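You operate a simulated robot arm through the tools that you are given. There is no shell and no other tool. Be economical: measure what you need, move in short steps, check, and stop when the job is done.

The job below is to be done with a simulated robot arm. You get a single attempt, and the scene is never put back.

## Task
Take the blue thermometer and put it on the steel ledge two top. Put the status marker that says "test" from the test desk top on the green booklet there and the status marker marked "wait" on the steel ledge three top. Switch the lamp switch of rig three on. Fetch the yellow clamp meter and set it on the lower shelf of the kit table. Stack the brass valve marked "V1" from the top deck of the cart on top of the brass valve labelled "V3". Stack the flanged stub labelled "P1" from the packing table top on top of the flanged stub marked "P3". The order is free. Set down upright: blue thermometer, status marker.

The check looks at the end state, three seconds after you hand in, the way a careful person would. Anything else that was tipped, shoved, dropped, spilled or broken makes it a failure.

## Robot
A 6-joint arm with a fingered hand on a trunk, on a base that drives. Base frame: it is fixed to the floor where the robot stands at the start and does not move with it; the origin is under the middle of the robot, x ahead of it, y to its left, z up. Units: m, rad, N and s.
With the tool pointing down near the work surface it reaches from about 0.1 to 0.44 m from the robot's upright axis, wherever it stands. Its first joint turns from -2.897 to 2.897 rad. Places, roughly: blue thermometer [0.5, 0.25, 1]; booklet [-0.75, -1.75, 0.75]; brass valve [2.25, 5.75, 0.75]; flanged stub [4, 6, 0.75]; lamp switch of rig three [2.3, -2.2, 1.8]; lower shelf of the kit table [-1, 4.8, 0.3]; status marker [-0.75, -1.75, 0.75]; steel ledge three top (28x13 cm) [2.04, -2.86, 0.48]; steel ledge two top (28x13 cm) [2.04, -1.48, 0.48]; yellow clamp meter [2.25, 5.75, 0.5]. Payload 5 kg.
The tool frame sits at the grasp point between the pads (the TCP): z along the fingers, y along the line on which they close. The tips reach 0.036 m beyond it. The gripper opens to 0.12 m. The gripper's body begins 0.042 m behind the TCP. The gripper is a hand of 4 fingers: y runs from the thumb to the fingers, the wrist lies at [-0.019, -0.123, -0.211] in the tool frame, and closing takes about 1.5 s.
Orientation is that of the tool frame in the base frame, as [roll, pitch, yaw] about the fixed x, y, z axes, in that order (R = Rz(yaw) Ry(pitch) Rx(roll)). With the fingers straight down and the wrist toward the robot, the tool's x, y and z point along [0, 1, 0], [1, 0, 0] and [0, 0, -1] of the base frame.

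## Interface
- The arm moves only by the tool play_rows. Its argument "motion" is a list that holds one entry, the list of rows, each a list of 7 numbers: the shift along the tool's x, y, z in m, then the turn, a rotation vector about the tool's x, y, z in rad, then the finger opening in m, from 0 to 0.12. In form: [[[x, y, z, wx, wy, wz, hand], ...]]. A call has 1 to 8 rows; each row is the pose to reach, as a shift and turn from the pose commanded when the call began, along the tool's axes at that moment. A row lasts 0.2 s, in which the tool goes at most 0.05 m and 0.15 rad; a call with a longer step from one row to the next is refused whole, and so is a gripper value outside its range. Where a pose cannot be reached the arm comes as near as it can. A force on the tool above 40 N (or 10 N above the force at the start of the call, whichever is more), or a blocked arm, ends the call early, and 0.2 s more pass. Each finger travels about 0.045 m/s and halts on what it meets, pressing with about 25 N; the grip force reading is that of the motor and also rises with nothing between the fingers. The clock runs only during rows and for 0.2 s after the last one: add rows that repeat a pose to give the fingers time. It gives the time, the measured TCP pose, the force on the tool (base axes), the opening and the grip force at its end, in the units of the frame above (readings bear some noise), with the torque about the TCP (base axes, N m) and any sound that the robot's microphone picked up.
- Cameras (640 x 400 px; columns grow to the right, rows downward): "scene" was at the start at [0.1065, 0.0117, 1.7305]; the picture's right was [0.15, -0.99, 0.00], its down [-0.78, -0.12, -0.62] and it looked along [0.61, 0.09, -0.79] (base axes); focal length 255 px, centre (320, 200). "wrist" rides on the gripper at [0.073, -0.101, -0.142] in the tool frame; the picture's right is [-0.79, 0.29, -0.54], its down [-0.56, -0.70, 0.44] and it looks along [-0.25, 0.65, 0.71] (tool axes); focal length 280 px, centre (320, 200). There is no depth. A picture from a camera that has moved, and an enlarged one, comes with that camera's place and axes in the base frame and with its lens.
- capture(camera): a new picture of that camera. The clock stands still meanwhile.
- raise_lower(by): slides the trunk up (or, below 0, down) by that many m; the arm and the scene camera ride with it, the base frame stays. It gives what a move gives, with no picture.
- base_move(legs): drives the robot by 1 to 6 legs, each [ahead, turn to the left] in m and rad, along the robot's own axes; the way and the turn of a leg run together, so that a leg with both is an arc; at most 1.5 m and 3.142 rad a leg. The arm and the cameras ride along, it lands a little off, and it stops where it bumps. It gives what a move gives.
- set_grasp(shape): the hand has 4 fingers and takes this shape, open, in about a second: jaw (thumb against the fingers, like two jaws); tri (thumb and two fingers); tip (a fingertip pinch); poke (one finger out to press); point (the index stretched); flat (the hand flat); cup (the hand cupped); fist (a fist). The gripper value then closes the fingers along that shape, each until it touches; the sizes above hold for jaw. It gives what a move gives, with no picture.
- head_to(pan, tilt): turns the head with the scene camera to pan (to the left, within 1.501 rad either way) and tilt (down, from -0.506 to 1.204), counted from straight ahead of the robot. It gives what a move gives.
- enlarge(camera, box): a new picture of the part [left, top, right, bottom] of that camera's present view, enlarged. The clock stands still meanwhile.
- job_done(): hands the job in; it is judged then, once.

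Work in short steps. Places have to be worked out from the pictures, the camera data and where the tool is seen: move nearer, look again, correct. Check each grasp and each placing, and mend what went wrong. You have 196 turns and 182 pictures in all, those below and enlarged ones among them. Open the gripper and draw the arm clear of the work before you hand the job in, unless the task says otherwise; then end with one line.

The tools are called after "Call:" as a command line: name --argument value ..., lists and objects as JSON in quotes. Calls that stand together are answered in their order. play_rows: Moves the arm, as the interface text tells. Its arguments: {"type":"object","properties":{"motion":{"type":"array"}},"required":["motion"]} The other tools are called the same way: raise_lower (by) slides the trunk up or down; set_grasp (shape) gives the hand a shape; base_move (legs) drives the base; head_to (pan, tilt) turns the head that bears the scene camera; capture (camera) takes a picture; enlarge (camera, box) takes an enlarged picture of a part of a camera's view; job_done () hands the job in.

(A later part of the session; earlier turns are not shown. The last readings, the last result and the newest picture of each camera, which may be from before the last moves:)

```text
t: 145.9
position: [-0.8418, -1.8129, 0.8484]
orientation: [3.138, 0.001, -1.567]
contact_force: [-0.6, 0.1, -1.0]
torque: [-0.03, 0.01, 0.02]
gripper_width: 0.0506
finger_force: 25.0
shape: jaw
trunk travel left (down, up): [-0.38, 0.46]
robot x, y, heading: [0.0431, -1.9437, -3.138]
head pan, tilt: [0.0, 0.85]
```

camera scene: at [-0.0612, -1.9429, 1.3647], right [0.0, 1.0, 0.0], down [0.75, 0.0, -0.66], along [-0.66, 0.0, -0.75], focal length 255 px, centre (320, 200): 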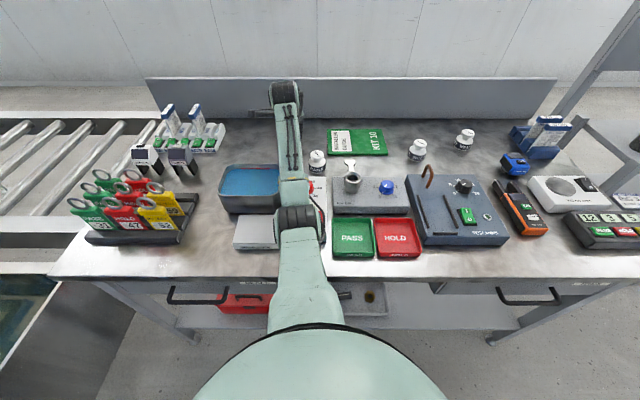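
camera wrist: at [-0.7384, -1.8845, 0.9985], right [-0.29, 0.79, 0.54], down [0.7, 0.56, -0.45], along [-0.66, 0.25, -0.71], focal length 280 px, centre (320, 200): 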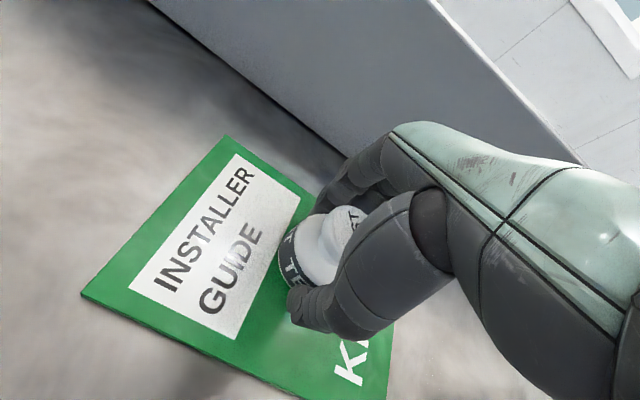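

Call:
play_rows --motion '[[[0, 0, 0.002, 0, 0, 0, 0.04], [0, 0, 0.003, 0, 0, 0, 0.04], [0, 0, 0.003, 0, 0, 0, 0.04]]]'

Call:
play_rows --motion '[[[0, 0, 0.002, 0, 0, 0, 0.04], [0, 0, 0.003, 0, 0, 0, 0.04], [0, 0, 0.003, 0, 0, 0, 0.04]]]'

```text
t: 146.7
position: [-0.842, -1.8121, 0.8473]
orientation: [3.139, 0.0, -1.566]
contact_force: [0.1, 1.0, 0.9]
torque: [0.01, 0.07, -0.01]
gripper_width: 0.0504
finger_force: 25.1
shape: jaw
trunk travel left (down, up): [-0.38, 0.46]
robot x, y, heading: [0.044, -1.9379, -3.138]
head pan, tilt: [0.0, 0.85]
```

```text
t: 147.5
position: [-0.84, -1.8131, 0.8463]
orientation: [3.13, 0.0, -1.566]
contact_force: [-2.6, 0.3, 14.4]
torque: [-0.09, 0.19, -0.02]
gripper_width: 0.0507
finger_force: 25.0
shape: jaw
trunk travel left (down, up): [-0.38, 0.46]
robot x, y, heading: [0.0422, -1.9434, -3.135]
head pan, tilt: [0.0, 0.85]
```

Contact. Raise 2 mm and open.

Call:
play_rows --motion '[[[0, 0, -0.003, 0, 0, 0, 0.05], [0, 0, -0.003, 0, 0, 0, 0.06], [0, 0, -0.003, 0, 0, 0, 0.075], [0, 0, -0.003, 0, 0, 0, 0.09], [0, 0, -0.003, 0, 0, 0, 0.1], [0, 0, -0.003, 0, 0, 0, 0.11], [0, 0, -0.003, 0, 0, 0, 0.11]]]'

Call:
play_rows --motion '[[[0, 0, -0.03, 0, 0, 0, 0.11], [0, 0, -0.07, 0, 0, 0, 0.12], [0, 0, -0.11, 0, 0, 0, 0.12], [0, 0, -0.14, 0, 0, 0, 0.12], [0, 0, -0.14, 0, 0, 0, 0.12]]]'

Call:
capture --camera "wrist"

```text
t: 149.1
position: [-0.8409, -1.8124, 0.8464]
orientation: [3.138, 0.0, -1.568]
contact_force: [1.0, 0.8, 4.2]
torque: [0.03, 0.19, -0.03]
gripper_width: 0.1089
finger_force: 0.0
shape: jaw
trunk travel left (down, up): [-0.38, 0.46]
robot x, y, heading: [0.0433, -1.9422, -3.137]
head pan, tilt: [0.0, 0.85]
```

```text
t: 150.3
position: [-0.8397, -1.8118, 0.9849]
orientation: [3.14, 0.0, -1.567]
contact_force: [-0.2, -0.1, 0.2]
torque: [-0.02, 0.01, -0.02]
gripper_width: 0.1199
finger_force: 0.1
shape: jaw
trunk travel left (down, up): [-0.38, 0.46]
robot x, y, heading: [0.0428, -1.9432, -3.138]
head pan, tilt: [0.0, 0.85]
```

```text
120 pictures are left
camera wrist: at [-0.7371, -1.8842, 1.1285], right [-0.29, 0.79, 0.54], down [0.7, 0.56, -0.44], along [-0.66, 0.25, -0.71], focal length 280 px, centre (320, 200)
```

wrist: 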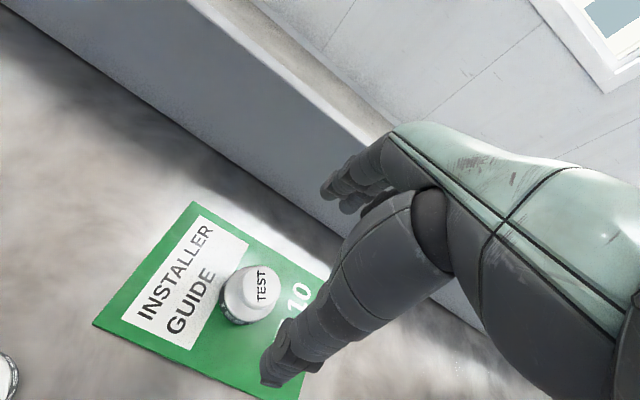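

TEST stands on the booklet. Now retract and raise the arm, then shift the base north toward WAIT.

Call:
play_rows --motion '[[[0, 0, -0.02, 0, 0, 0, 0.12], [0, -0.04, -0.04, 0, 0, 0, 0.12], [0, -0.08, -0.04, 0, 0, 0, 0.12], [0, -0.12, -0.04, 0, 0, 0, 0.12], [0, -0.16, -0.04, 0, 0, 0, 0.12], [0, -0.2, -0.04, 0, 0, 0, 0.12]]]'

Call:
raise_lower --by 0.2

Call:
base_move --legs '[[-0.03, 0], [0, -1.57], [0.45, 0], [0, 1.57]]'

Call:
capture --camera "scene"

Call:
capture --camera "wrist"

```text
t: 151.7
position: [-0.701, -1.7971, 0.9984]
orientation: [3.137, 0.0, -1.568]
contact_force: [0.5, -0.2, -0.1]
torque: [-0.02, 0.01, -0.02]
gripper_width: 0.1198
finger_force: 0.0
shape: jaw
out of reach, approached as far as the arm can: row 5, 6
trunk travel left (down, up): [-0.38, 0.46]
robot x, y, heading: [0.0466, -1.9459, -3.142]
head pan, tilt: [0.0, 0.85]
```

```text
t: 153.9
position: [-0.7018, -1.7985, 1.1962]
orientation: [3.136, 0.0, -1.567]
contact_force: [-0.9, -0.2, -0.1]
torque: [0.0, -0.01, -0.03]
gripper_width: 0.1197
finger_force: 0.0
shape: jaw
trunk travel left (down, up): [-0.58, 0.26]
robot x, y, heading: [0.0458, -1.9361, -3.14]
head pan, tilt: [0.0, 0.85]
```

```text
t: 166.3
position: [-0.6736, -1.3629, 1.1965]
orientation: [3.135, 0.001, -1.567]
contact_force: [0.1, -0.5, -0.6]
torque: [-0.01, 0.03, 0.0]
gripper_width: 0.1197
finger_force: 0.0
shape: jaw
trunk travel left (down, up): [-0.58, 0.26]
robot x, y, heading: [0.0746, -1.5054, -3.133]
head pan, tilt: [0.0, 0.85]
```

```text
119 pictures are left
camera scene: at [-0.0338, -1.5065, 1.5646], right [-0.01, 1.0, 0.0], down [0.75, 0.0, -0.66], along [-0.66, 0.0, -0.75], focal length 255 px, centre (320, 200)
```

scene: 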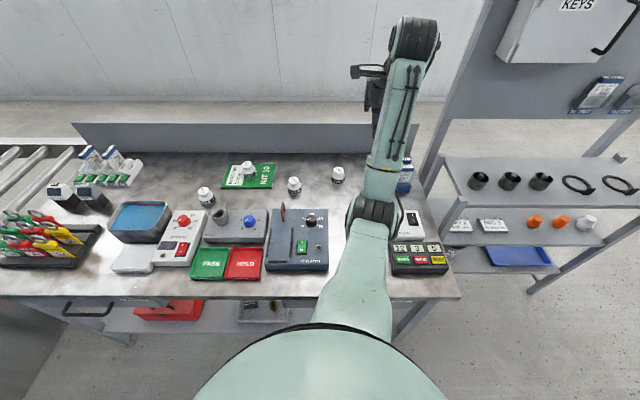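

```text
118 pictures are left
camera wrist: at [-0.5691, -1.4361, 1.3396], right [-0.29, 0.79, 0.54], down [0.7, 0.56, -0.45], along [-0.66, 0.25, -0.71], focal length 280 px, centre (320, 200)
```

wrist: 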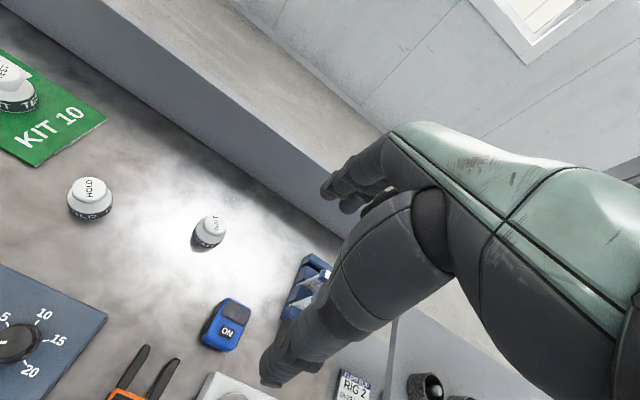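

WAIT is at ≈(−0.822,−1.429). Move above it and lower.

Call:
play_rows --motion '[[[0.016, 0.037, 0, 0, 0, 0, 0.12], [0.033, 0.074, 0, 0, 0, 0, 0.12], [0.05, 0.111, 0, 0, 0, 0, 0.12], [0.066, 0.148, 0, 0, 0, 0, 0.12], [0.066, 0.148, 0, 0, 0, 0, 0.12]]]'

Call:
raise_lower --by -0.3

Call:
capture --camera "wrist"

```text
t: 167.5
position: [-0.8196, -1.4294, 1.1982]
orientation: [3.135, 0.0, -1.565]
contact_force: [-0.1, 0.1, -0.1]
torque: [0.01, 0.0, 0.01]
gripper_width: 0.1201
finger_force: 0.1
shape: jaw
trunk travel left (down, up): [-0.58, 0.26]
robot x, y, heading: [0.0743, -1.5097, -3.138]
head pan, tilt: [0.0, 0.85]
```

```text
t: 170.5
position: [-0.8192, -1.4307, 0.897]
orientation: [3.137, 0.001, -1.566]
contact_force: [-0.3, 0.6, 0.3]
torque: [0.0, 0.02, 0.01]
gripper_width: 0.1195
finger_force: 0.1
shape: jaw
trunk travel left (down, up): [-0.28, 0.56]
robot x, y, heading: [0.0714, -1.5045, -3.135]
head pan, tilt: [0.0, 0.85]
```

```text
117 pictures are left
camera wrist: at [-0.7163, -1.5015, 1.0405], right [-0.29, 0.79, 0.54], down [0.69, 0.56, -0.45], along [-0.66, 0.25, -0.71], focal length 280 px, centre (320, 200)
```

wrist: 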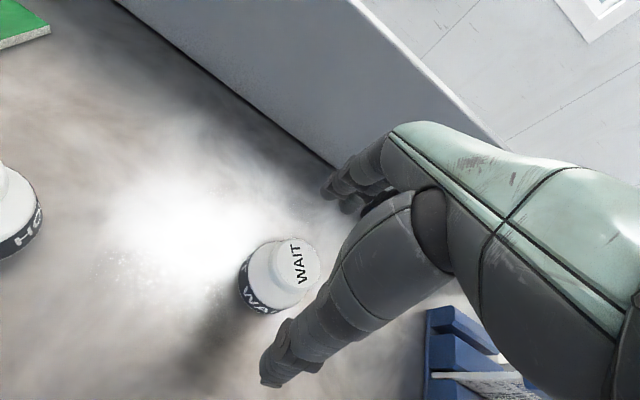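

Centred within 5 mm. Descend to ≈0.842 and close.

Call:
play_rows --motion '[[[0.005, -0.003, 0.02, 0, 0, 0, 0.12], [0.005, -0.003, 0.04, 0, 0, 0, 0.12], [0.005, -0.003, 0.054, 0, 0, 0, 0.12], [0.005, -0.003, 0.054, 0, 0, 0, 0.09], [0.005, -0.003, 0.054, 0, 0, 0, 0.06], [0.005, -0.003, 0.054, 0, 0, 0, 0.04], [0.005, -0.003, 0.054, 0, 0, 0, 0.04], [0.005, -0.003, 0.054, 0, 0, 0, 0.04]]]'

Call:
play_rows --motion '[[[0, 0, 0, 0, 0, 0, 0.04], [0, 0, 0, 0, 0, 0, 0.04], [0, 0, 0, 0, 0, 0, 0.04], [0, 0, 0, 0, 0, 0, 0.04], [0, 0, 0, 0, 0, 0, 0.04]]]'

Call:
capture --camera "wrist"

```text
t: 172.3
position: [-0.8169, -1.4327, 0.8524]
orientation: [3.127, 0.001, -1.567]
contact_force: [0.1, -0.3, -0.2]
torque: [0.0, 0.02, -0.01]
gripper_width: 0.0481
finger_force: 25.2
shape: jaw
trunk travel left (down, up): [-0.28, 0.56]
robot x, y, heading: [0.0683, -1.5058, -3.136]
head pan, tilt: [0.0, 0.85]
```

```text
t: 173.5
position: [-0.8171, -1.4338, 0.8536]
orientation: [3.127, 0.003, -1.568]
contact_force: [0.3, -0.5, -0.2]
torque: [0.02, -0.02, 0.01]
gripper_width: 0.0482
finger_force: 25.2
shape: jaw
trunk travel left (down, up): [-0.28, 0.56]
robot x, y, heading: [0.0743, -1.507, -3.142]
head pan, tilt: [0.0, 0.85]
```

```text
116 pictures are left
camera wrist: at [-0.7122, -1.5055, 0.9944], right [-0.28, 0.79, 0.55], down [0.69, 0.56, -0.45], along [-0.67, 0.25, -0.7], focal length 280 px, centre (320, 200)
```

wrist: 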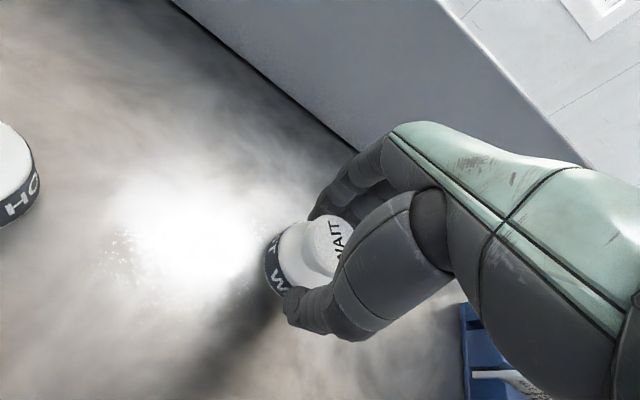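

Gripped at 0.048. Lift with arm, then trunk, and check.

Call:
play_rows --motion '[[[0, 0, -0.03, 0, 0, 0, 0.035], [0, 0, -0.07, 0, 0, 0, 0.035], [0, 0, -0.1, 0, 0, 0, 0.035], [0, 0, -0.1, 0, 0, 0, 0.035]]]'

Call:
raise_lower --by 0.25

Call:
capture --camera "wrist"

Call:
capture --camera "scene"

```text
t: 174.5
position: [-0.8158, -1.434, 0.9439]
orientation: [3.137, 0.0, -1.567]
contact_force: [-0.3, -0.1, -0.3]
torque: [0.03, 0.0, 0.0]
gripper_width: 0.0484
finger_force: 24.8
shape: jaw
trunk travel left (down, up): [-0.28, 0.56]
robot x, y, heading: [0.0783, -1.5044, -3.141]
head pan, tilt: [0.0, 0.85]
```

```text
t: 177.0
position: [-0.8163, -1.4344, 1.1931]
orientation: [3.136, 0.001, -1.567]
contact_force: [-0.4, 0.3, -0.9]
torque: [0.01, 0.0, 0.01]
gripper_width: 0.0484
finger_force: 24.6
shape: jaw
trunk travel left (down, up): [-0.53, 0.31]
robot x, y, heading: [0.0714, -1.5053, -3.134]
head pan, tilt: [0.0, 0.85]
```

```text
115 pictures are left
camera wrist: at [-0.7128, -1.5054, 1.3361], right [-0.29, 0.79, 0.54], down [0.7, 0.56, -0.45], along [-0.66, 0.25, -0.71], focal length 280 px, centre (320, 200)
```

wrist: 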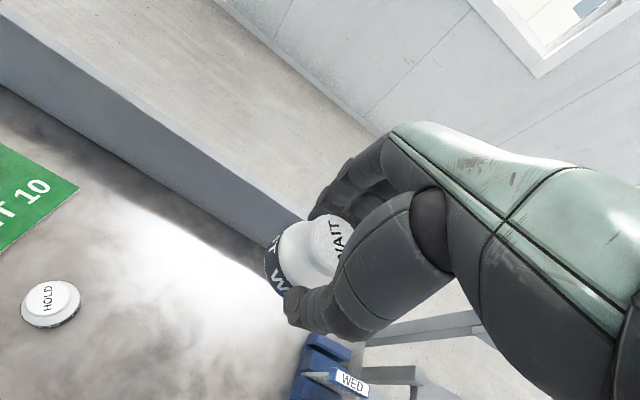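

```text
114 pictures are left
camera scene: at [-0.034, -1.5064, 1.5145], right [-0.01, 1.0, 0.0], down [0.75, 0.0, -0.66], along [-0.66, 0.0, -0.75], focal length 255 px, centre (320, 200)
```

scene: 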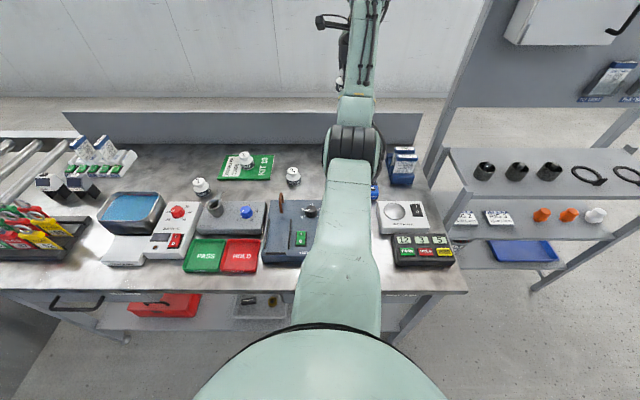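

Held firmly. Retract/lower the arm a bit, back off, turn left and drive diagonally to about (1.55,−2.4) facing ledge three.

Call:
base_move --legs '[[-0.35, 0]]'

Call:
play_rows --motion '[[[0, -0.03, 0.03, 0, 0, 0, 0.035], [0, -0.06, 0.06, 0, 0, 0, 0.035], [0, -0.1, 0.08, 0, 0, 0, 0.035], [0, -0.14, 0.1, 0, 0, 0, 0.035], [0, -0.18, 0.12, 0, 0, 0, 0.035], [0, -0.22, 0.14, 0, 0, 0, 0.035], [0, -0.25, 0.15, 0, 0, 0, 0.035]]]'

Call:
base_move --legs '[[0, 2.46], [1.42, 0], [0, -0.08]]'

Call:
head_to --pan 0 --tilt 0.75

Call:
capture --camera "scene"

```text
t: 179.4
position: [-0.4862, -1.4426, 1.1928]
orientation: [3.137, 0.001, -1.55]
contact_force: [-0.5, -0.5, -1.2]
torque: [-0.03, -0.04, -0.01]
gripper_width: 0.0485
finger_force: 25.4
shape: jaw
trunk travel left (down, up): [-0.53, 0.31]
robot x, y, heading: [0.4052, -1.5036, -3.119]
head pan, tilt: [0.0, 0.85]
```

```text
t: 181.0
position: [-0.2554, -1.4383, 1.0184]
orientation: [3.131, 0.0, -1.55]
contact_force: [0.1, 0.0, -0.6]
torque: [0.0, 0.02, -0.03]
gripper_width: 0.0484
finger_force: 24.6
shape: jaw
out of reach, approached as far as the arm can: row 6, 7
trunk travel left (down, up): [-0.53, 0.31]
robot x, y, heading: [0.4006, -1.504, -3.119]
head pan, tilt: [0.0, 0.85]
```

```text
t: 196.3
position: [2.0017, -2.8106, 1.0176]
orientation: [3.136, 0.0, 0.869]
contact_force: [0.9, -0.1, -0.8]
torque: [-0.01, -0.03, 0.0]
gripper_width: 0.0476
finger_force: 24.4
shape: jaw
trunk travel left (down, up): [-0.53, 0.31]
robot x, y, heading: [1.5499, -2.3259, -0.703]
head pan, tilt: [0.0, 0.85]
```

```text
t: 196.9
position: [2.0029, -2.8102, 1.0166]
orientation: [3.133, -0.001, 0.87]
contact_force: [0.0, -0.6, -0.1]
torque: [0.0, 0.0, 0.0]
gripper_width: 0.0478
finger_force: 25.3
shape: jaw
trunk travel left (down, up): [-0.53, 0.31]
robot x, y, heading: [1.5499, -2.3237, -0.7]
head pan, tilt: [0.0, 0.75]
```

```text
113 pictures are left
camera scene: at [1.6382, -2.3981, 1.5226], right [-0.65, -0.76, 0.0], down [-0.52, 0.44, -0.73], along [0.56, -0.47, -0.68], focal length 255 px, centre (320, 200)
```

scene: 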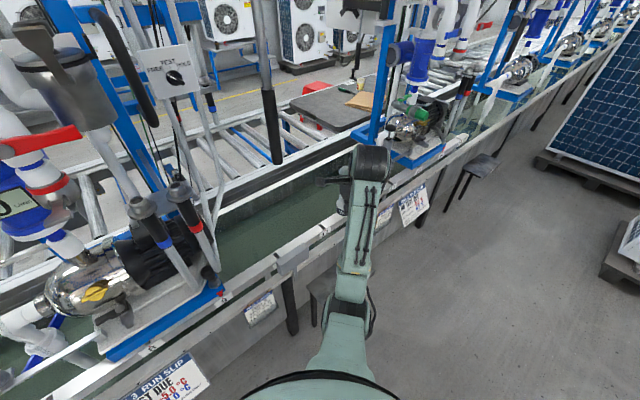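

Hand is nearly over ledge three. Check the wrist view.

Call:
capture --camera "wrist"

```text
112 pictures are left
camera wrist: at [1.9721, -2.6887, 1.1602], right [-0.29, -0.79, 0.54], down [-0.89, 0.02, -0.45], along [0.34, -0.62, -0.71], focal length 280 px, centre (320, 200)
```

wrist: 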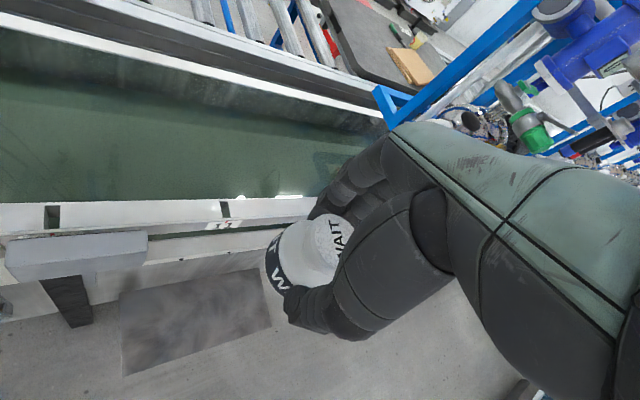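

Ledge three spans x 1.965–2.11, y −2.71…−3.01. Shift over its front-centre, then lower 0.4.

Call:
play_rows --motion '[[[-0.02, 0.02, 0, 0, 0, 0, 0.035], [-0.035, 0.036, 0, 0, 0, 0, 0.035], [-0.035, 0.036, 0, 0, 0, 0, 0.035]]]'

Call:
raise_lower --by -0.3

Call:
capture --camera "wrist"

```text
t: 197.8
position: [2.0069, -2.8595, 1.0187]
orientation: [3.133, -0.001, 0.87]
contact_force: [0.4, 0.0, -0.9]
torque: [-0.01, 0.0, -0.02]
gripper_width: 0.0478
finger_force: 25.2
shape: jaw
trunk travel left (down, up): [-0.53, 0.31]
robot x, y, heading: [1.5492, -2.3256, -0.7]
head pan, tilt: [0.0, 0.75]
```

```text
t: 200.8
position: [2.0076, -2.8581, 0.7181]
orientation: [3.136, -0.002, 0.869]
contact_force: [-0.3, -0.1, -1.4]
torque: [0.02, -0.01, -0.01]
gripper_width: 0.0479
finger_force: 24.8
shape: jaw
trunk travel left (down, up): [-0.23, 0.61]
robot x, y, heading: [1.5499, -2.3249, -0.704]
head pan, tilt: [0.0, 0.75]
```

```text
111 pictures are left
camera wrist: at [1.9774, -2.7379, 0.8609], right [-0.29, -0.79, 0.54], down [-0.89, 0.02, -0.45], along [0.34, -0.62, -0.71], focal length 280 px, centre (320, 200)
```

wrist: 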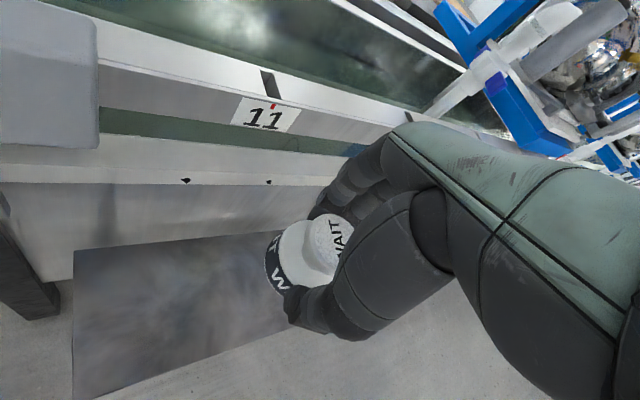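

Aligned. Lower another 0.17 then finely.

Call:
raise_lower --by -0.17

Call:
capture --camera "wrist"

```text
t: 202.7
position: [2.0074, -2.8597, 0.5483]
orientation: [3.132, 0.0, 0.87]
contact_force: [-0.7, 0.1, 0.0]
torque: [0.02, 0.0, -0.02]
gripper_width: 0.0477
finger_force: 25.4
shape: jaw
trunk travel left (down, up): [-0.06, 0.78]
robot x, y, heading: [1.5491, -2.3246, -0.701]
head pan, tilt: [0.0, 0.75]
```

```text
110 pictures are left
camera wrist: at [1.9774, -2.7378, 0.6909], right [-0.29, -0.79, 0.54], down [-0.89, 0.02, -0.45], along [0.34, -0.62, -0.71], focal length 280 px, centre (320, 200)
```

wrist: 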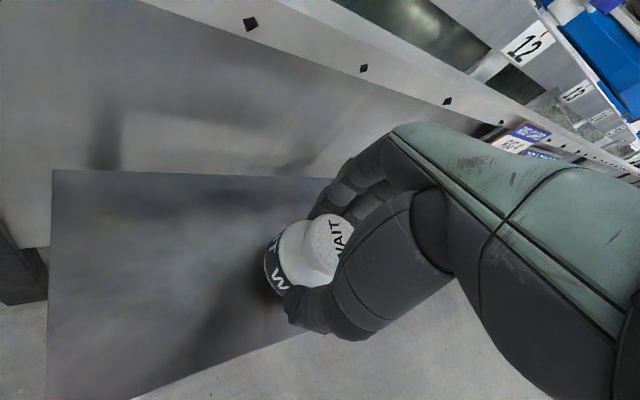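

Shift 1 cm inward and descend finely.

Call:
play_rows --motion '[[[0.006, 0.008, 0.005, 0, 0, 0, 0.035], [0.006, 0.008, 0.012, 0, 0, 0, 0.035], [0.006, 0.008, 0.018, 0, 0, 0, 0.035], [0.006, 0.008, 0.018, 0, 0, 0, 0.035]]]'

Call:
play_rows --motion '[[[0, 0, 0.002, 0, 0, 0, 0.035], [0, 0, 0.004, 0, 0, 0, 0.035], [0, 0, 0.004, 0, 0, 0, 0.035]]]'

```text
t: 203.7
position: [2.0166, -2.8608, 0.5295]
orientation: [3.134, -0.001, 0.869]
contact_force: [-1.0, -0.3, -0.5]
torque: [0.0, 0.0, 0.03]
gripper_width: 0.0478
finger_force: 24.9
shape: jaw
trunk travel left (down, up): [-0.06, 0.78]
robot x, y, heading: [1.5508, -2.3243, -0.705]
head pan, tilt: [0.0, 0.75]
```

```text
t: 204.5
position: [2.0169, -2.8597, 0.5266]
orientation: [3.134, 0.0, 0.868]
contact_force: [0.1, -0.3, -0.1]
torque: [0.02, 0.0, 0.02]
gripper_width: 0.0478
finger_force: 25.0
shape: jaw
trunk travel left (down, up): [-0.06, 0.78]
robot x, y, heading: [1.5497, -2.3233, -0.703]
head pan, tilt: [0.0, 0.75]
```

Call:
play_rows --motion '[[[0, 0, 0.002, 0, 0, 0, 0.035], [0, 0, 0.004, 0, 0, 0, 0.035], [0, 0, 0.004, 0, 0, 0, 0.035]]]'

Call:
play_rows --motion '[[[0, 0, 0.002, 0, 0, 0, 0.035], [0, 0, 0.004, 0, 0, 0, 0.035], [0, 0, 0.004, 0, 0, 0, 0.035]]]'

Call:
enlarge --camera "wrist" --box '[200, 180, 380, 360]'

```text
t: 205.3
position: [2.0177, -2.8605, 0.5224]
orientation: [3.134, 0.001, 0.869]
contact_force: [-0.1, 0.3, 1.7]
torque: [-0.01, -0.01, 0.0]
gripper_width: 0.0478
finger_force: 25.1
shape: jaw
trunk travel left (down, up): [-0.06, 0.78]
robot x, y, heading: [1.5489, -2.3244, -0.703]
head pan, tilt: [0.0, 0.75]
```

```text
t: 206.1
position: [2.0176, -2.8591, 0.5205]
orientation: [3.129, 0.0, 0.868]
contact_force: [0.0, -1.1, 17.5]
torque: [-0.13, -0.12, -0.02]
gripper_width: 0.0482
finger_force: 25.0
shape: jaw
trunk travel left (down, up): [-0.06, 0.78]
robot x, y, heading: [1.5468, -2.3242, -0.704]
head pan, tilt: [0.0, 0.75]
```

```text
2.22 times, centred on (290, 270) of wrist
camera zoom: at [1.9866, -2.7379, 0.6633], right [-0.29, -0.78, 0.55], down [-0.89, 0.02, -0.45], along [0.34, -0.62, -0.71], focal length 623 px, centre (387, 44)
```

zoom: 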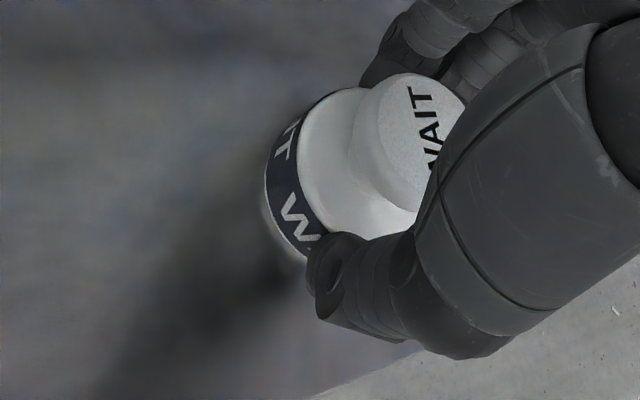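

Contact (17.5 N). Ease up and open, then lift.

Call:
play_rows --motion '[[[0, 0, -0.003, 0, 0, 0, 0.045], [0, 0, -0.003, 0, 0, 0, 0.055], [0, 0, -0.003, 0, 0, 0, 0.07], [0, 0, -0.003, 0, 0, 0, 0.085], [0, 0, -0.003, 0, 0, 0, 0.09], [0, 0, -0.003, 0, 0, 0, 0.09]]]'

Call:
play_rows --motion '[[[0, 0, -0.03, 0, 0, 0, 0.09], [0, 0, -0.06, 0, 0, 0, 0.09], [0, 0, -0.1, 0, 0, 0, 0.1], [0, 0, -0.1, 0, 0, 0, 0.1]]]'

Call:
raise_lower --by 0.3

Call:
capture --camera "wrist"

```text
t: 207.5
position: [2.0159, -2.8615, 0.5216]
orientation: [3.135, 0.001, 0.87]
contact_force: [0.5, -0.4, -0.5]
torque: [0.0, 0.05, 0.0]
gripper_width: 0.0898
finger_force: 0.1
shape: jaw
trunk travel left (down, up): [-0.06, 0.78]
robot x, y, heading: [1.5482, -2.3236, -0.704]
head pan, tilt: [0.0, 0.75]
```

```text
t: 208.5
position: [2.0254, -2.8703, 0.616]
orientation: [3.133, 0.0, 0.869]
contact_force: [0.3, -0.2, 0.1]
torque: [0.01, 0.01, 0.0]
gripper_width: 0.0999
finger_force: 0.1
shape: jaw
out of reach, approached as far as the arm can: row 3, 4
trunk travel left (down, up): [-0.06, 0.78]
robot x, y, heading: [1.5526, -2.3277, -0.7]
head pan, tilt: [0.0, 0.75]
```

```text
t: 211.5
position: [2.0259, -2.8694, 0.9152]
orientation: [3.132, -0.002, 0.869]
contact_force: [0.4, 0.5, 0.4]
torque: [-0.02, -0.01, -0.02]
gripper_width: 0.1
finger_force: 0.1
shape: jaw
trunk travel left (down, up): [-0.36, 0.48]
robot x, y, heading: [1.5506, -2.3254, -0.701]
head pan, tilt: [0.0, 0.75]
```

```text
108 pictures are left
camera wrist: at [1.9947, -2.7481, 1.0574], right [-0.29, -0.79, 0.54], down [-0.89, 0.02, -0.45], along [0.34, -0.62, -0.71], focal length 280 px, centre (320, 200)
```

wrist: 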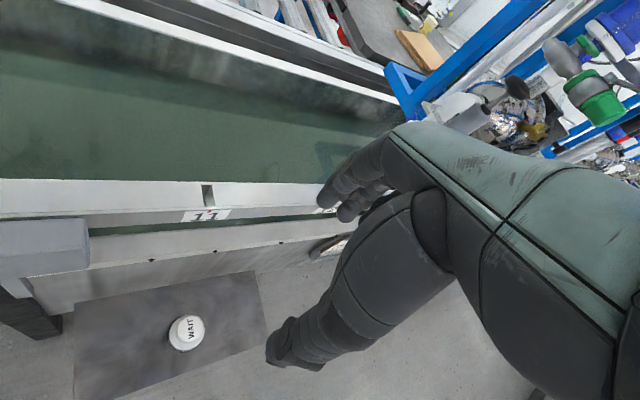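

WAIT stands on ledge three. Now head to the north side: back out the aisle the way I came, then up the west corridor.

Call:
base_move --legs '[[-1.25, 0], [0, 2.7]]'

Call:
head_to --pan 0 --tilt 0.6

Call:
capture --camera "scene"

```text
t: 226.0
position: [0.3928, -0.8365, 0.9139]
orientation: [3.133, 0.0, -2.698]
contact_force: [-0.9, 0.1, 0.1]
torque: [0.0, -0.02, -0.01]
gripper_width: 0.0997
finger_force: 0.1
shape: jaw
trunk travel left (down, up): [-0.36, 0.48]
robot x, y, heading: [0.6015, -1.5273, 2.015]
head pan, tilt: [0.0, 0.75]
```

```text
t: 226.7
position: [0.3927, -0.8374, 0.9148]
orientation: [3.133, 0.001, -2.698]
contact_force: [-0.3, -1.0, -0.2]
torque: [0.03, -0.01, 0.04]
gripper_width: 0.0997
finger_force: 0.1
shape: jaw
trunk travel left (down, up): [-0.36, 0.48]
robot x, y, heading: [0.6001, -1.5314, 2.014]
head pan, tilt: [0.0, 0.6]
```

```text
107 pictures are left
camera scene: at [0.5512, -1.4212, 1.3654], right [0.9, 0.43, 0.0], down [0.24, -0.51, -0.82], along [-0.35, 0.75, -0.57], focal length 255 px, centre (320, 200)
```

scene: 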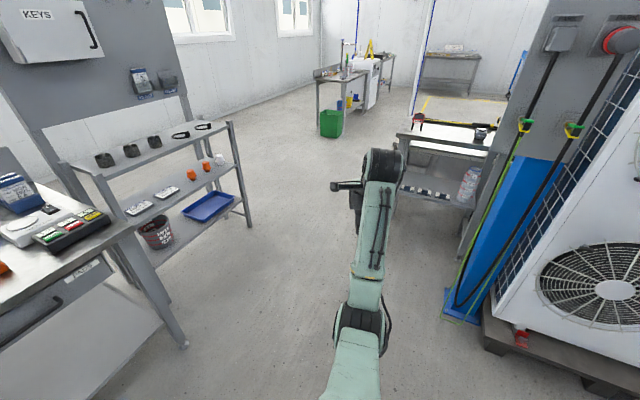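

Way is clear. Raise the arm and drive to (−0.12, 0), then turn north.

Call:
raise_lower --by 0.25

Call:
base_move --legs '[[1.5, 0], [0.2, 0], [0, -0.44], [1.4, 0]]'

Call:
head_to --pan -0.5 --tilt 0.35

Call:
capture --camera "scene"

```text
t: 229.2
position: [0.3922, -0.837, 1.1647]
orientation: [3.133, 0.001, -2.697]
contact_force: [-0.3, -0.3, -0.2]
torque: [0.0, 0.0, 0.02]
gripper_width: 0.1
finger_force: 0.1
shape: jaw
trunk travel left (down, up): [-0.61, 0.23]
robot x, y, heading: [0.5996, -1.529, 2.013]
head pan, tilt: [0.0, 0.6]
```

```text
t: 247.1
position: [-0.006, 2.0655, 1.1655]
orientation: [3.132, 0.0, -3.125]
contact_force: [-0.1, 0.6, 0.3]
torque: [-0.01, -0.02, -0.01]
gripper_width: 0.0997
finger_force: 0.2
shape: jaw
trunk travel left (down, up): [-0.61, 0.23]
robot x, y, heading: [-0.1011, 1.3488, 1.59]
head pan, tilt: [0.0, 0.6]
```

```text
t: 248.1
position: [-0.0079, 2.0661, 1.1666]
orientation: [3.133, 0.0, -3.125]
contact_force: [-0.9, -0.1, -0.3]
torque: [0.0, -0.01, -0.02]
gripper_width: 0.0999
finger_force: 0.2
shape: jaw
trunk travel left (down, up): [-0.61, 0.23]
robot x, y, heading: [-0.1044, 1.3515, 1.595]
head pan, tilt: [-0.499, 0.351]
```

```text
106 pictures are left
camera scene: at [-0.0595, 1.4635, 1.6382], right [0.89, -0.46, 0.0], down [-0.16, -0.31, -0.94], along [0.43, 0.83, -0.34], focal length 255 px, centre (320, 200)
```

scene: 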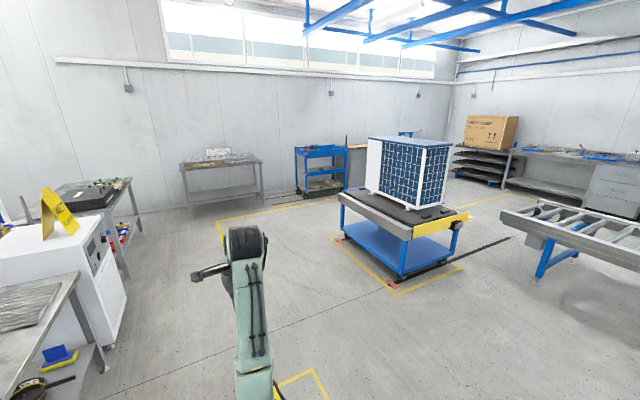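

The cart is visible beyond the lift trolley; kit table to the left, packing table at right. Drive to about (1.0, 4.6).

Call:
base_move --legs '[[0, -0.35], [1.5, 0], [1.5, 0], [0.4, 0], [0, -0.6]]'

Call:
head_to --pan 0 --tilt 0.4

Call:
capture --camera "scene"

```text
t: 269.4
position: [1.642, 4.9029, 1.1661]
orientation: [3.132, 0.001, 2.222]
contact_force: [0.1, 0.9, 0.0]
torque: [-0.03, -0.01, 0.0]
gripper_width: 0.0997
finger_force: 0.1
shape: jaw
trunk travel left (down, up): [-0.61, 0.23]
robot x, y, heading: [1.0051, 4.5573, 0.65]
head pan, tilt: [-0.499, 0.351]
```

```text
t: 270.4
position: [1.6423, 4.9017, 1.165]
orientation: [3.131, 0.0, 2.222]
contact_force: [0.0, -0.4, -1.0]
torque: [0.02, 0.05, -0.03]
gripper_width: 0.0999
finger_force: 0.0
shape: jaw
trunk travel left (down, up): [-0.61, 0.23]
robot x, y, heading: [1.0075, 4.5553, 0.65]
head pan, tilt: [0.0, 0.4]
```

```text
105 pictures are left
camera scene: at [1.1082, 4.6317, 1.6337], right [0.61, -0.8, 0.0], down [-0.31, -0.24, -0.92], along [0.73, 0.56, -0.39], focal length 255 px, centre (320, 200)
```

scene: 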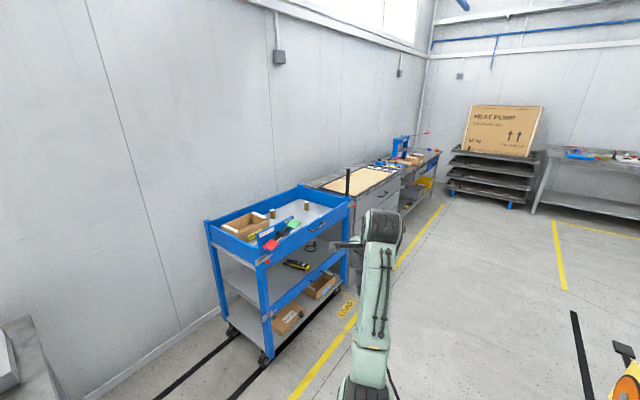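

Call:
enlarge --camera "scene" --box '[195, 175, 365, 365]'

Call:
enlarge --camera "scene" --box '[220, 190, 330, 260]'

```text
2.11 times, centred on (280, 270) of scene
camera zoom: at [1.1082, 4.6317, 1.6337], right [0.61, -0.8, 0.0], down [-0.31, -0.24, -0.92], along [0.73, 0.56, -0.39], focal length 537 px, centre (404, 53)
```

zoom: 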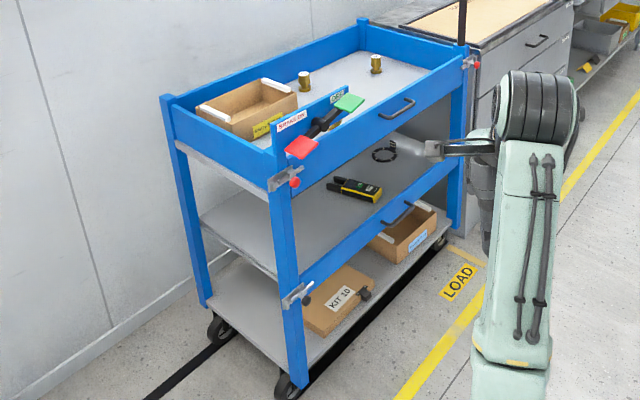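

```text
5.71 times, centred on (275, 225) of scene
camera zoom: at [1.1082, 4.6317, 1.6337], right [0.61, -0.8, 0.0], down [-0.31, -0.24, -0.92], along [0.73, 0.56, -0.39], focal length 1458 px, centre (577, 57)
```

zoom: 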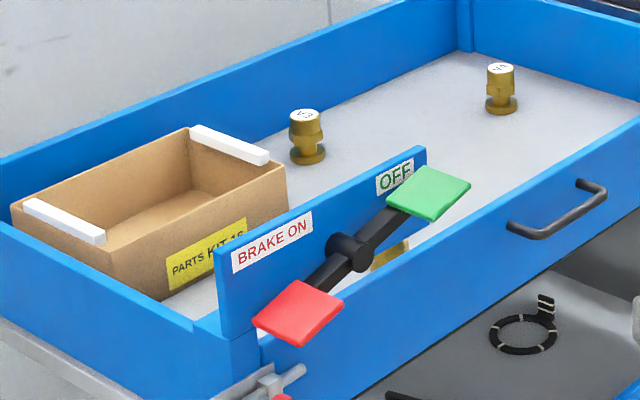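

Valves on the cart's top tray, clamp meter (yellow/black) on the middle shelf. Raise the arm for clearance and drive in front of the cart.

Call:
raise_lower --by 0.2

Call:
base_move --legs '[[0, -0.31], [1.28, 0], [0, 1.23]]'

Call:
head_to --pan 0 --tilt 0.7

Call:
capture --camera "scene"

Call:
capture --camera "wrist"

```text
t: 272.5
position: [1.6423, 4.9039, 1.365]
orientation: [3.133, 0.0, 2.222]
contact_force: [-0.5, -1.0, 0.3]
torque: [-0.02, 0.02, -0.02]
gripper_width: 0.0996
finger_force: 0.0
shape: jaw
trunk travel left (down, up): [-0.81, 0.03]
robot x, y, heading: [1.011, 4.5557, 0.652]
head pan, tilt: [0.0, 0.4]
```

```text
t: 284.2
position: [2.3963, 5.6637, 1.3648]
orientation: [3.133, 0.001, 3.048]
contact_force: [0.1, 1.0, -0.1]
torque: [-0.01, 0.01, -0.01]
gripper_width: 0.0997
finger_force: 0.0
shape: jaw
trunk travel left (down, up): [-0.81, 0.03]
robot x, y, heading: [2.2203, 4.9613, 1.472]
head pan, tilt: [0.0, 0.4]
```

```text
t: 285.0
position: [2.3957, 5.6651, 1.3656]
orientation: [3.132, 0.001, 3.048]
contact_force: [0.7, 0.0, -1.0]
torque: [0.06, -0.02, 0.01]
gripper_width: 0.0998
finger_force: 0.0
shape: jaw
trunk travel left (down, up): [-0.81, 0.03]
robot x, y, heading: [2.2211, 4.9624, 1.48]
head pan, tilt: [0.0, 0.7]
```

```text
102 pictures are left
camera scene: at [2.2325, 5.0787, 1.8069], right [1.0, -0.09, 0.0], down [-0.06, -0.64, -0.77], along [0.07, 0.76, -0.64], focal length 255 px, centre (320, 200)
```

scene: 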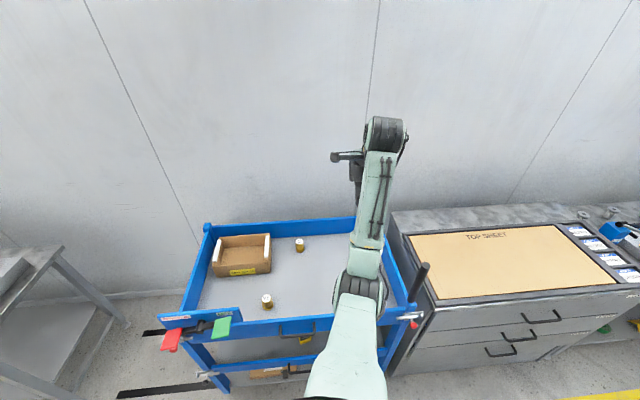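

```text
101 pictures are left
camera wrist: at [2.3147, 5.5692, 1.5075], right [0.81, 0.21, 0.54], down [0.49, -0.75, -0.45], along [0.31, 0.63, -0.71], focal length 280 px, centre (320, 200)
```

wrist: 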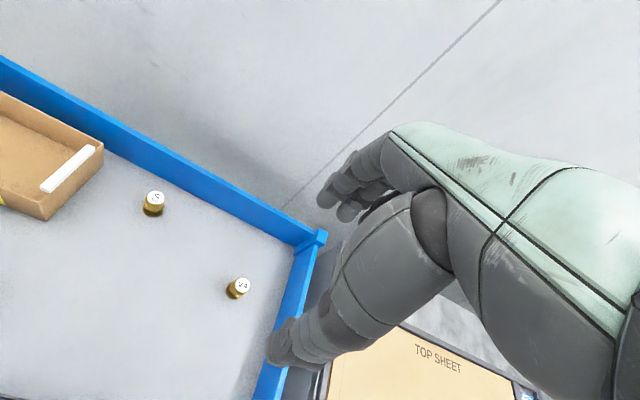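

Call:
enlarge --camera "wrist" --box '[120, 170, 280, 320]'

Call:
enlarge --camera "scene" --box '[240, 225, 330, 320]'

```text
2.67 times, centred on (200, 245) of wrist
camera zoom: at [2.3147, 5.5692, 1.5075], right [0.81, 0.21, 0.54], down [0.49, -0.75, -0.45], along [0.31, 0.63, -0.71], focal length 748 px, centre (640, 80)
```

zoom: 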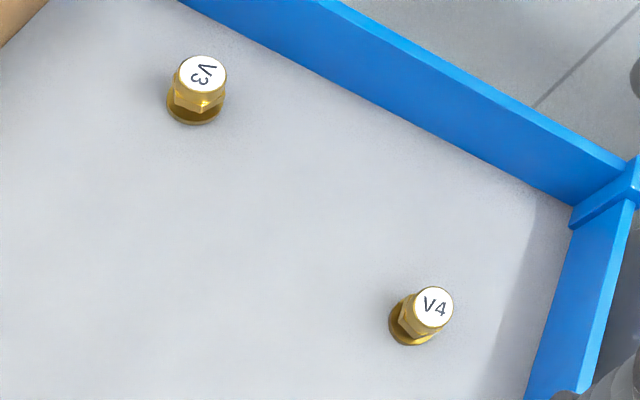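

```text
4.21 times, centred on (285, 272) of scene
camera zoom: at [2.2325, 5.0787, 1.8069], right [1.0, -0.09, 0.0], down [-0.06, -0.64, -0.77], along [0.07, 0.76, -0.64], focal length 1074 px, centre (467, -105)
```

zoom: 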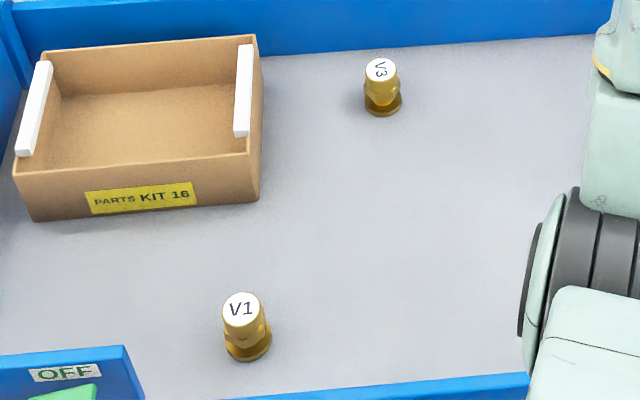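

V1 ≈(2.074,5.592), V3 ≈(2.213,5.874), tray floor z≈0.83, valve height ≈0.08. Lower the trunk and move above V1.

Call:
raise_lower --by -0.25

Call:
play_rows --motion '[[[0.045, -0.015, 0, 0, 0, 0, 0.1], [0.09, -0.03, 0, 0, 0, 0, 0.1], [0.135, -0.045, 0, 0, 0, 0, 0.1], [0.18, -0.06, 0, 0, 0, 0, 0.1], [0.225, -0.075, 0, 0, 0, 0, 0.1], [0.27, -0.09, 0, 0, 0, 0, 0.1], [0.314, -0.102, 0, 0, 0, 0, 0.08], [0.314, -0.102, 0, 0, 0, 0, 0.08]]]'

Call:
capture --camera "wrist"

Call:
capture --camera "scene"

```text
t: 287.6
position: [2.3944, 5.6641, 1.1155]
orientation: [3.134, 0.0, 3.047]
contact_force: [-0.2, -0.3, -0.1]
torque: [0.01, 0.03, -0.02]
gripper_width: 0.0997
finger_force: 0.0
shape: jaw
trunk travel left (down, up): [-0.56, 0.28]
robot x, y, heading: [2.2207, 4.9673, 1.483]
head pan, tilt: [0.0, 0.7]
```

```text
t: 289.4
position: [2.0665, 5.6398, 1.0697]
orientation: [3.128, -0.002, 3.048]
contact_force: [0.1, 0.1, 0.2]
torque: [-0.03, 0.02, 0.01]
gripper_width: 0.0806
finger_force: 0.1
shape: jaw
out of reach, approached as far as the arm can: row 1, 2, 3, 4, 5, 6, 7, 8
trunk travel left (down, up): [-0.56, 0.28]
robot x, y, heading: [2.2212, 4.9619, 1.482]
head pan, tilt: [0.0, 0.7]
```

```text
98 pictures are left
camera wrist: at [1.9862, 5.5441, 1.2119], right [0.81, 0.21, 0.54], down [0.49, -0.74, -0.45], along [0.31, 0.63, -0.71], focal length 280 px, centre (320, 200)
```

wrist: 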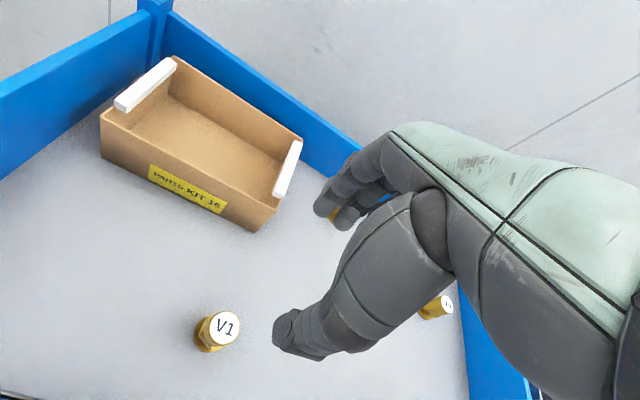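

```text
97 pictures are left
camera scene: at [2.2337, 5.0789, 1.5568], right [1.0, -0.09, 0.0], down [-0.06, -0.64, -0.76], along [0.07, 0.76, -0.64], focal length 255 px, centre (320, 200)
```

scene: 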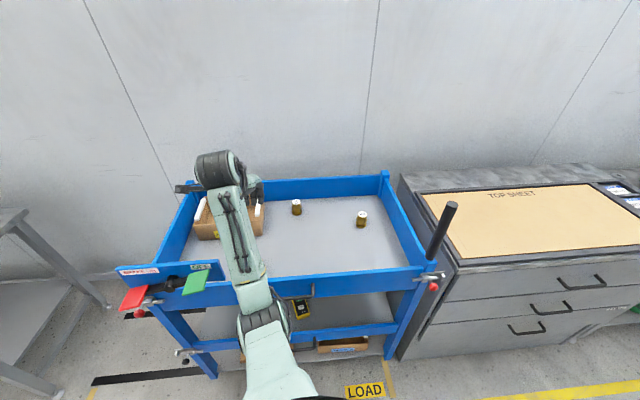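

The arm can't retract this high relative to the trunk. V1 re-solves to ≈(2.064,5.600). Descend 0.08 with a bit of retract and read the pose.

Call:
play_rows --motion '[[[0, 0, 0.03, 0, 0, 0, 0.08], [0, 0, 0.06, 0, 0, 0, 0.08], [0, 0, 0.09, 0, 0, 0, 0.08], [0, 0, 0.09, 0, 0, 0, 0.08]]]'

Call:
capture --camera "wrist"

```text
t: 290.4
position: [2.0646, 5.6398, 0.9801]
orientation: [3.132, -0.002, 3.048]
contact_force: [0.5, -0.4, -0.4]
torque: [-0.01, -0.01, 0.04]
gripper_width: 0.0805
finger_force: 0.0
shape: jaw
trunk travel left (down, up): [-0.56, 0.28]
robot x, y, heading: [2.2187, 4.9619, 1.479]
head pan, tilt: [0.0, 0.7]
```

```text
96 pictures are left
camera wrist: at [1.9843, 5.5451, 1.1229], right [0.81, 0.21, 0.54], down [0.49, -0.75, -0.45], along [0.31, 0.63, -0.71], focal length 280 px, centre (320, 200)
```

wrist: 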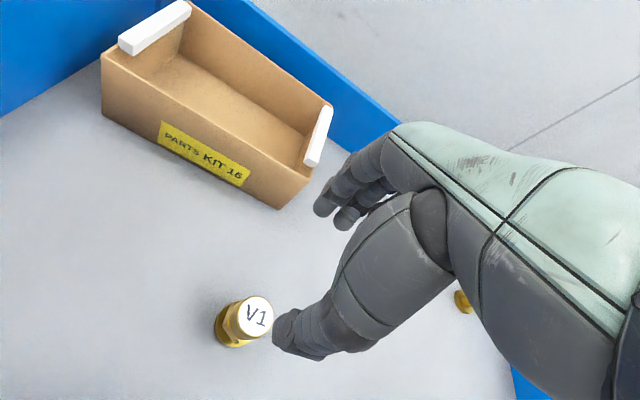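

Retract 0.041 to centre above V1.

Call:
play_rows --motion '[[[0.005, -0.02, 0, 0, 0, 0, 0.08], [0.005, -0.041, 0, 0, 0, 0, 0.08], [0.005, -0.041, 0, 0, 0, 0, 0.08]]]'

Call:
capture --camera "wrist"

```text
t: 291.2
position: [2.0571, 5.5969, 0.9806]
orientation: [3.134, 0.0, 3.046]
contact_force: [-0.1, -0.2, -1.3]
torque: [-0.03, 0.01, -0.01]
gripper_width: 0.0804
finger_force: 0.0
shape: jaw
trunk travel left (down, up): [-0.56, 0.28]
robot x, y, heading: [2.2218, 4.9631, 1.48]
head pan, tilt: [0.0, 0.7]
```

```text
95 pictures are left
camera wrist: at [1.9761, 5.5029, 1.1233], right [0.81, 0.21, 0.54], down [0.49, -0.75, -0.45], along [0.31, 0.63, -0.71], focal length 280 px, centre (320, 200)
```

wrist: 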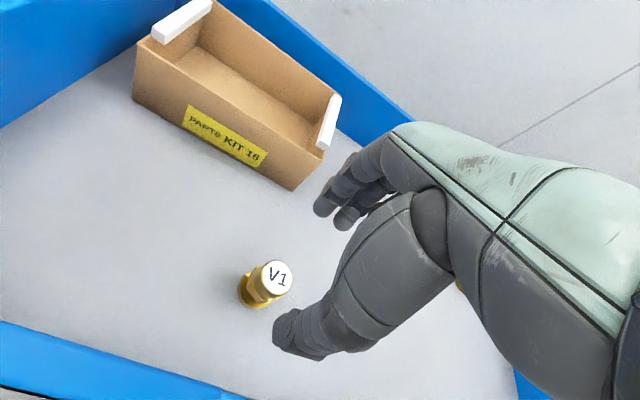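

Centred within 3 mm. Descend to z≈0.885 and close.

Call:
play_rows --motion '[[[0.002, 0, 0.03, 0, 0, 0, 0.08], [0.002, 0, 0.06, 0, 0, 0, 0.08], [0.002, 0, 0.095, 0, 0, 0, 0.08], [0.002, 0, 0.095, 0, 0, 0, 0.08]]]'

Call:
capture --camera "wrist"

```text
t: 292.2
position: [2.0552, 5.6007, 0.885]
orientation: [3.133, -0.001, 3.047]
contact_force: [-0.2, 0.0, -0.3]
torque: [0.02, -0.03, -0.05]
gripper_width: 0.0805
finger_force: 0.0
shape: jaw
trunk travel left (down, up): [-0.56, 0.28]
robot x, y, heading: [2.2186, 4.9609, 1.481]
head pan, tilt: [0.0, 0.7]
```

```text
94 pictures are left
camera wrist: at [1.9742, 5.5054, 1.0264], right [0.81, 0.21, 0.54], down [0.49, -0.75, -0.45], along [0.31, 0.63, -0.71], focal length 280 px, centre (320, 200)
```

wrist: 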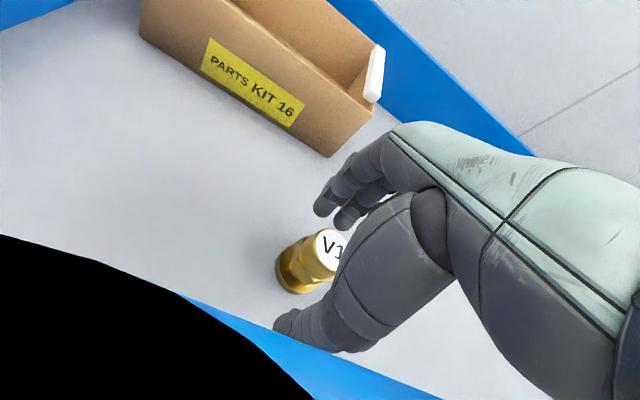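

The valve is between the fingers. Close.

Call:
play_rows --motion '[[[0, 0, 0, 0, 0, 0, 0.06], [0, 0, 0, 0, 0, 0, 0.04], [0, 0, 0, 0, 0, 0, 0.02], [0, 0, 0, 0, 0, 0, 0.02], [0, 0, 0, 0, 0, 0, 0.02], [0, 0, 0, 0, 0, 0, 0.02], [0, 0, 0, 0, 0, 0, 0.02]]]'

Call:
capture --camera "wrist"

```text
t: 293.8
position: [2.0545, 5.6004, 0.8834]
orientation: [3.132, 0.001, 3.047]
contact_force: [-0.1, 0.3, -0.1]
torque: [0.03, 0.0, -0.01]
gripper_width: 0.0246
finger_force: 24.6
shape: jaw
trunk travel left (down, up): [-0.56, 0.28]
robot x, y, heading: [2.2206, 4.9655, 1.478]
head pan, tilt: [0.0, 0.7]
```

```text
93 pictures are left
camera wrist: at [1.9742, 5.5055, 1.0264], right [0.81, 0.21, 0.54], down [0.49, -0.75, -0.45], along [0.31, 0.63, -0.71], focal length 280 px, centre (320, 200)
```

wrist: 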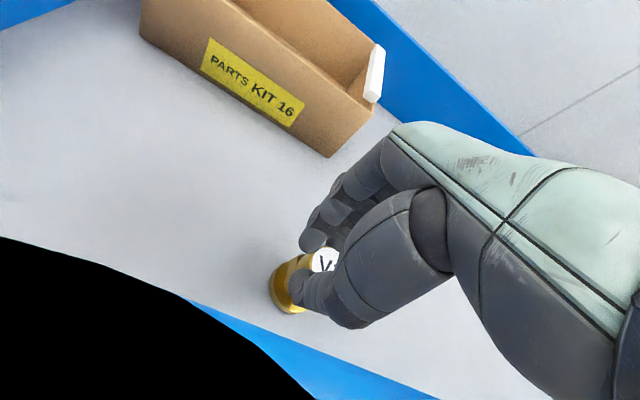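

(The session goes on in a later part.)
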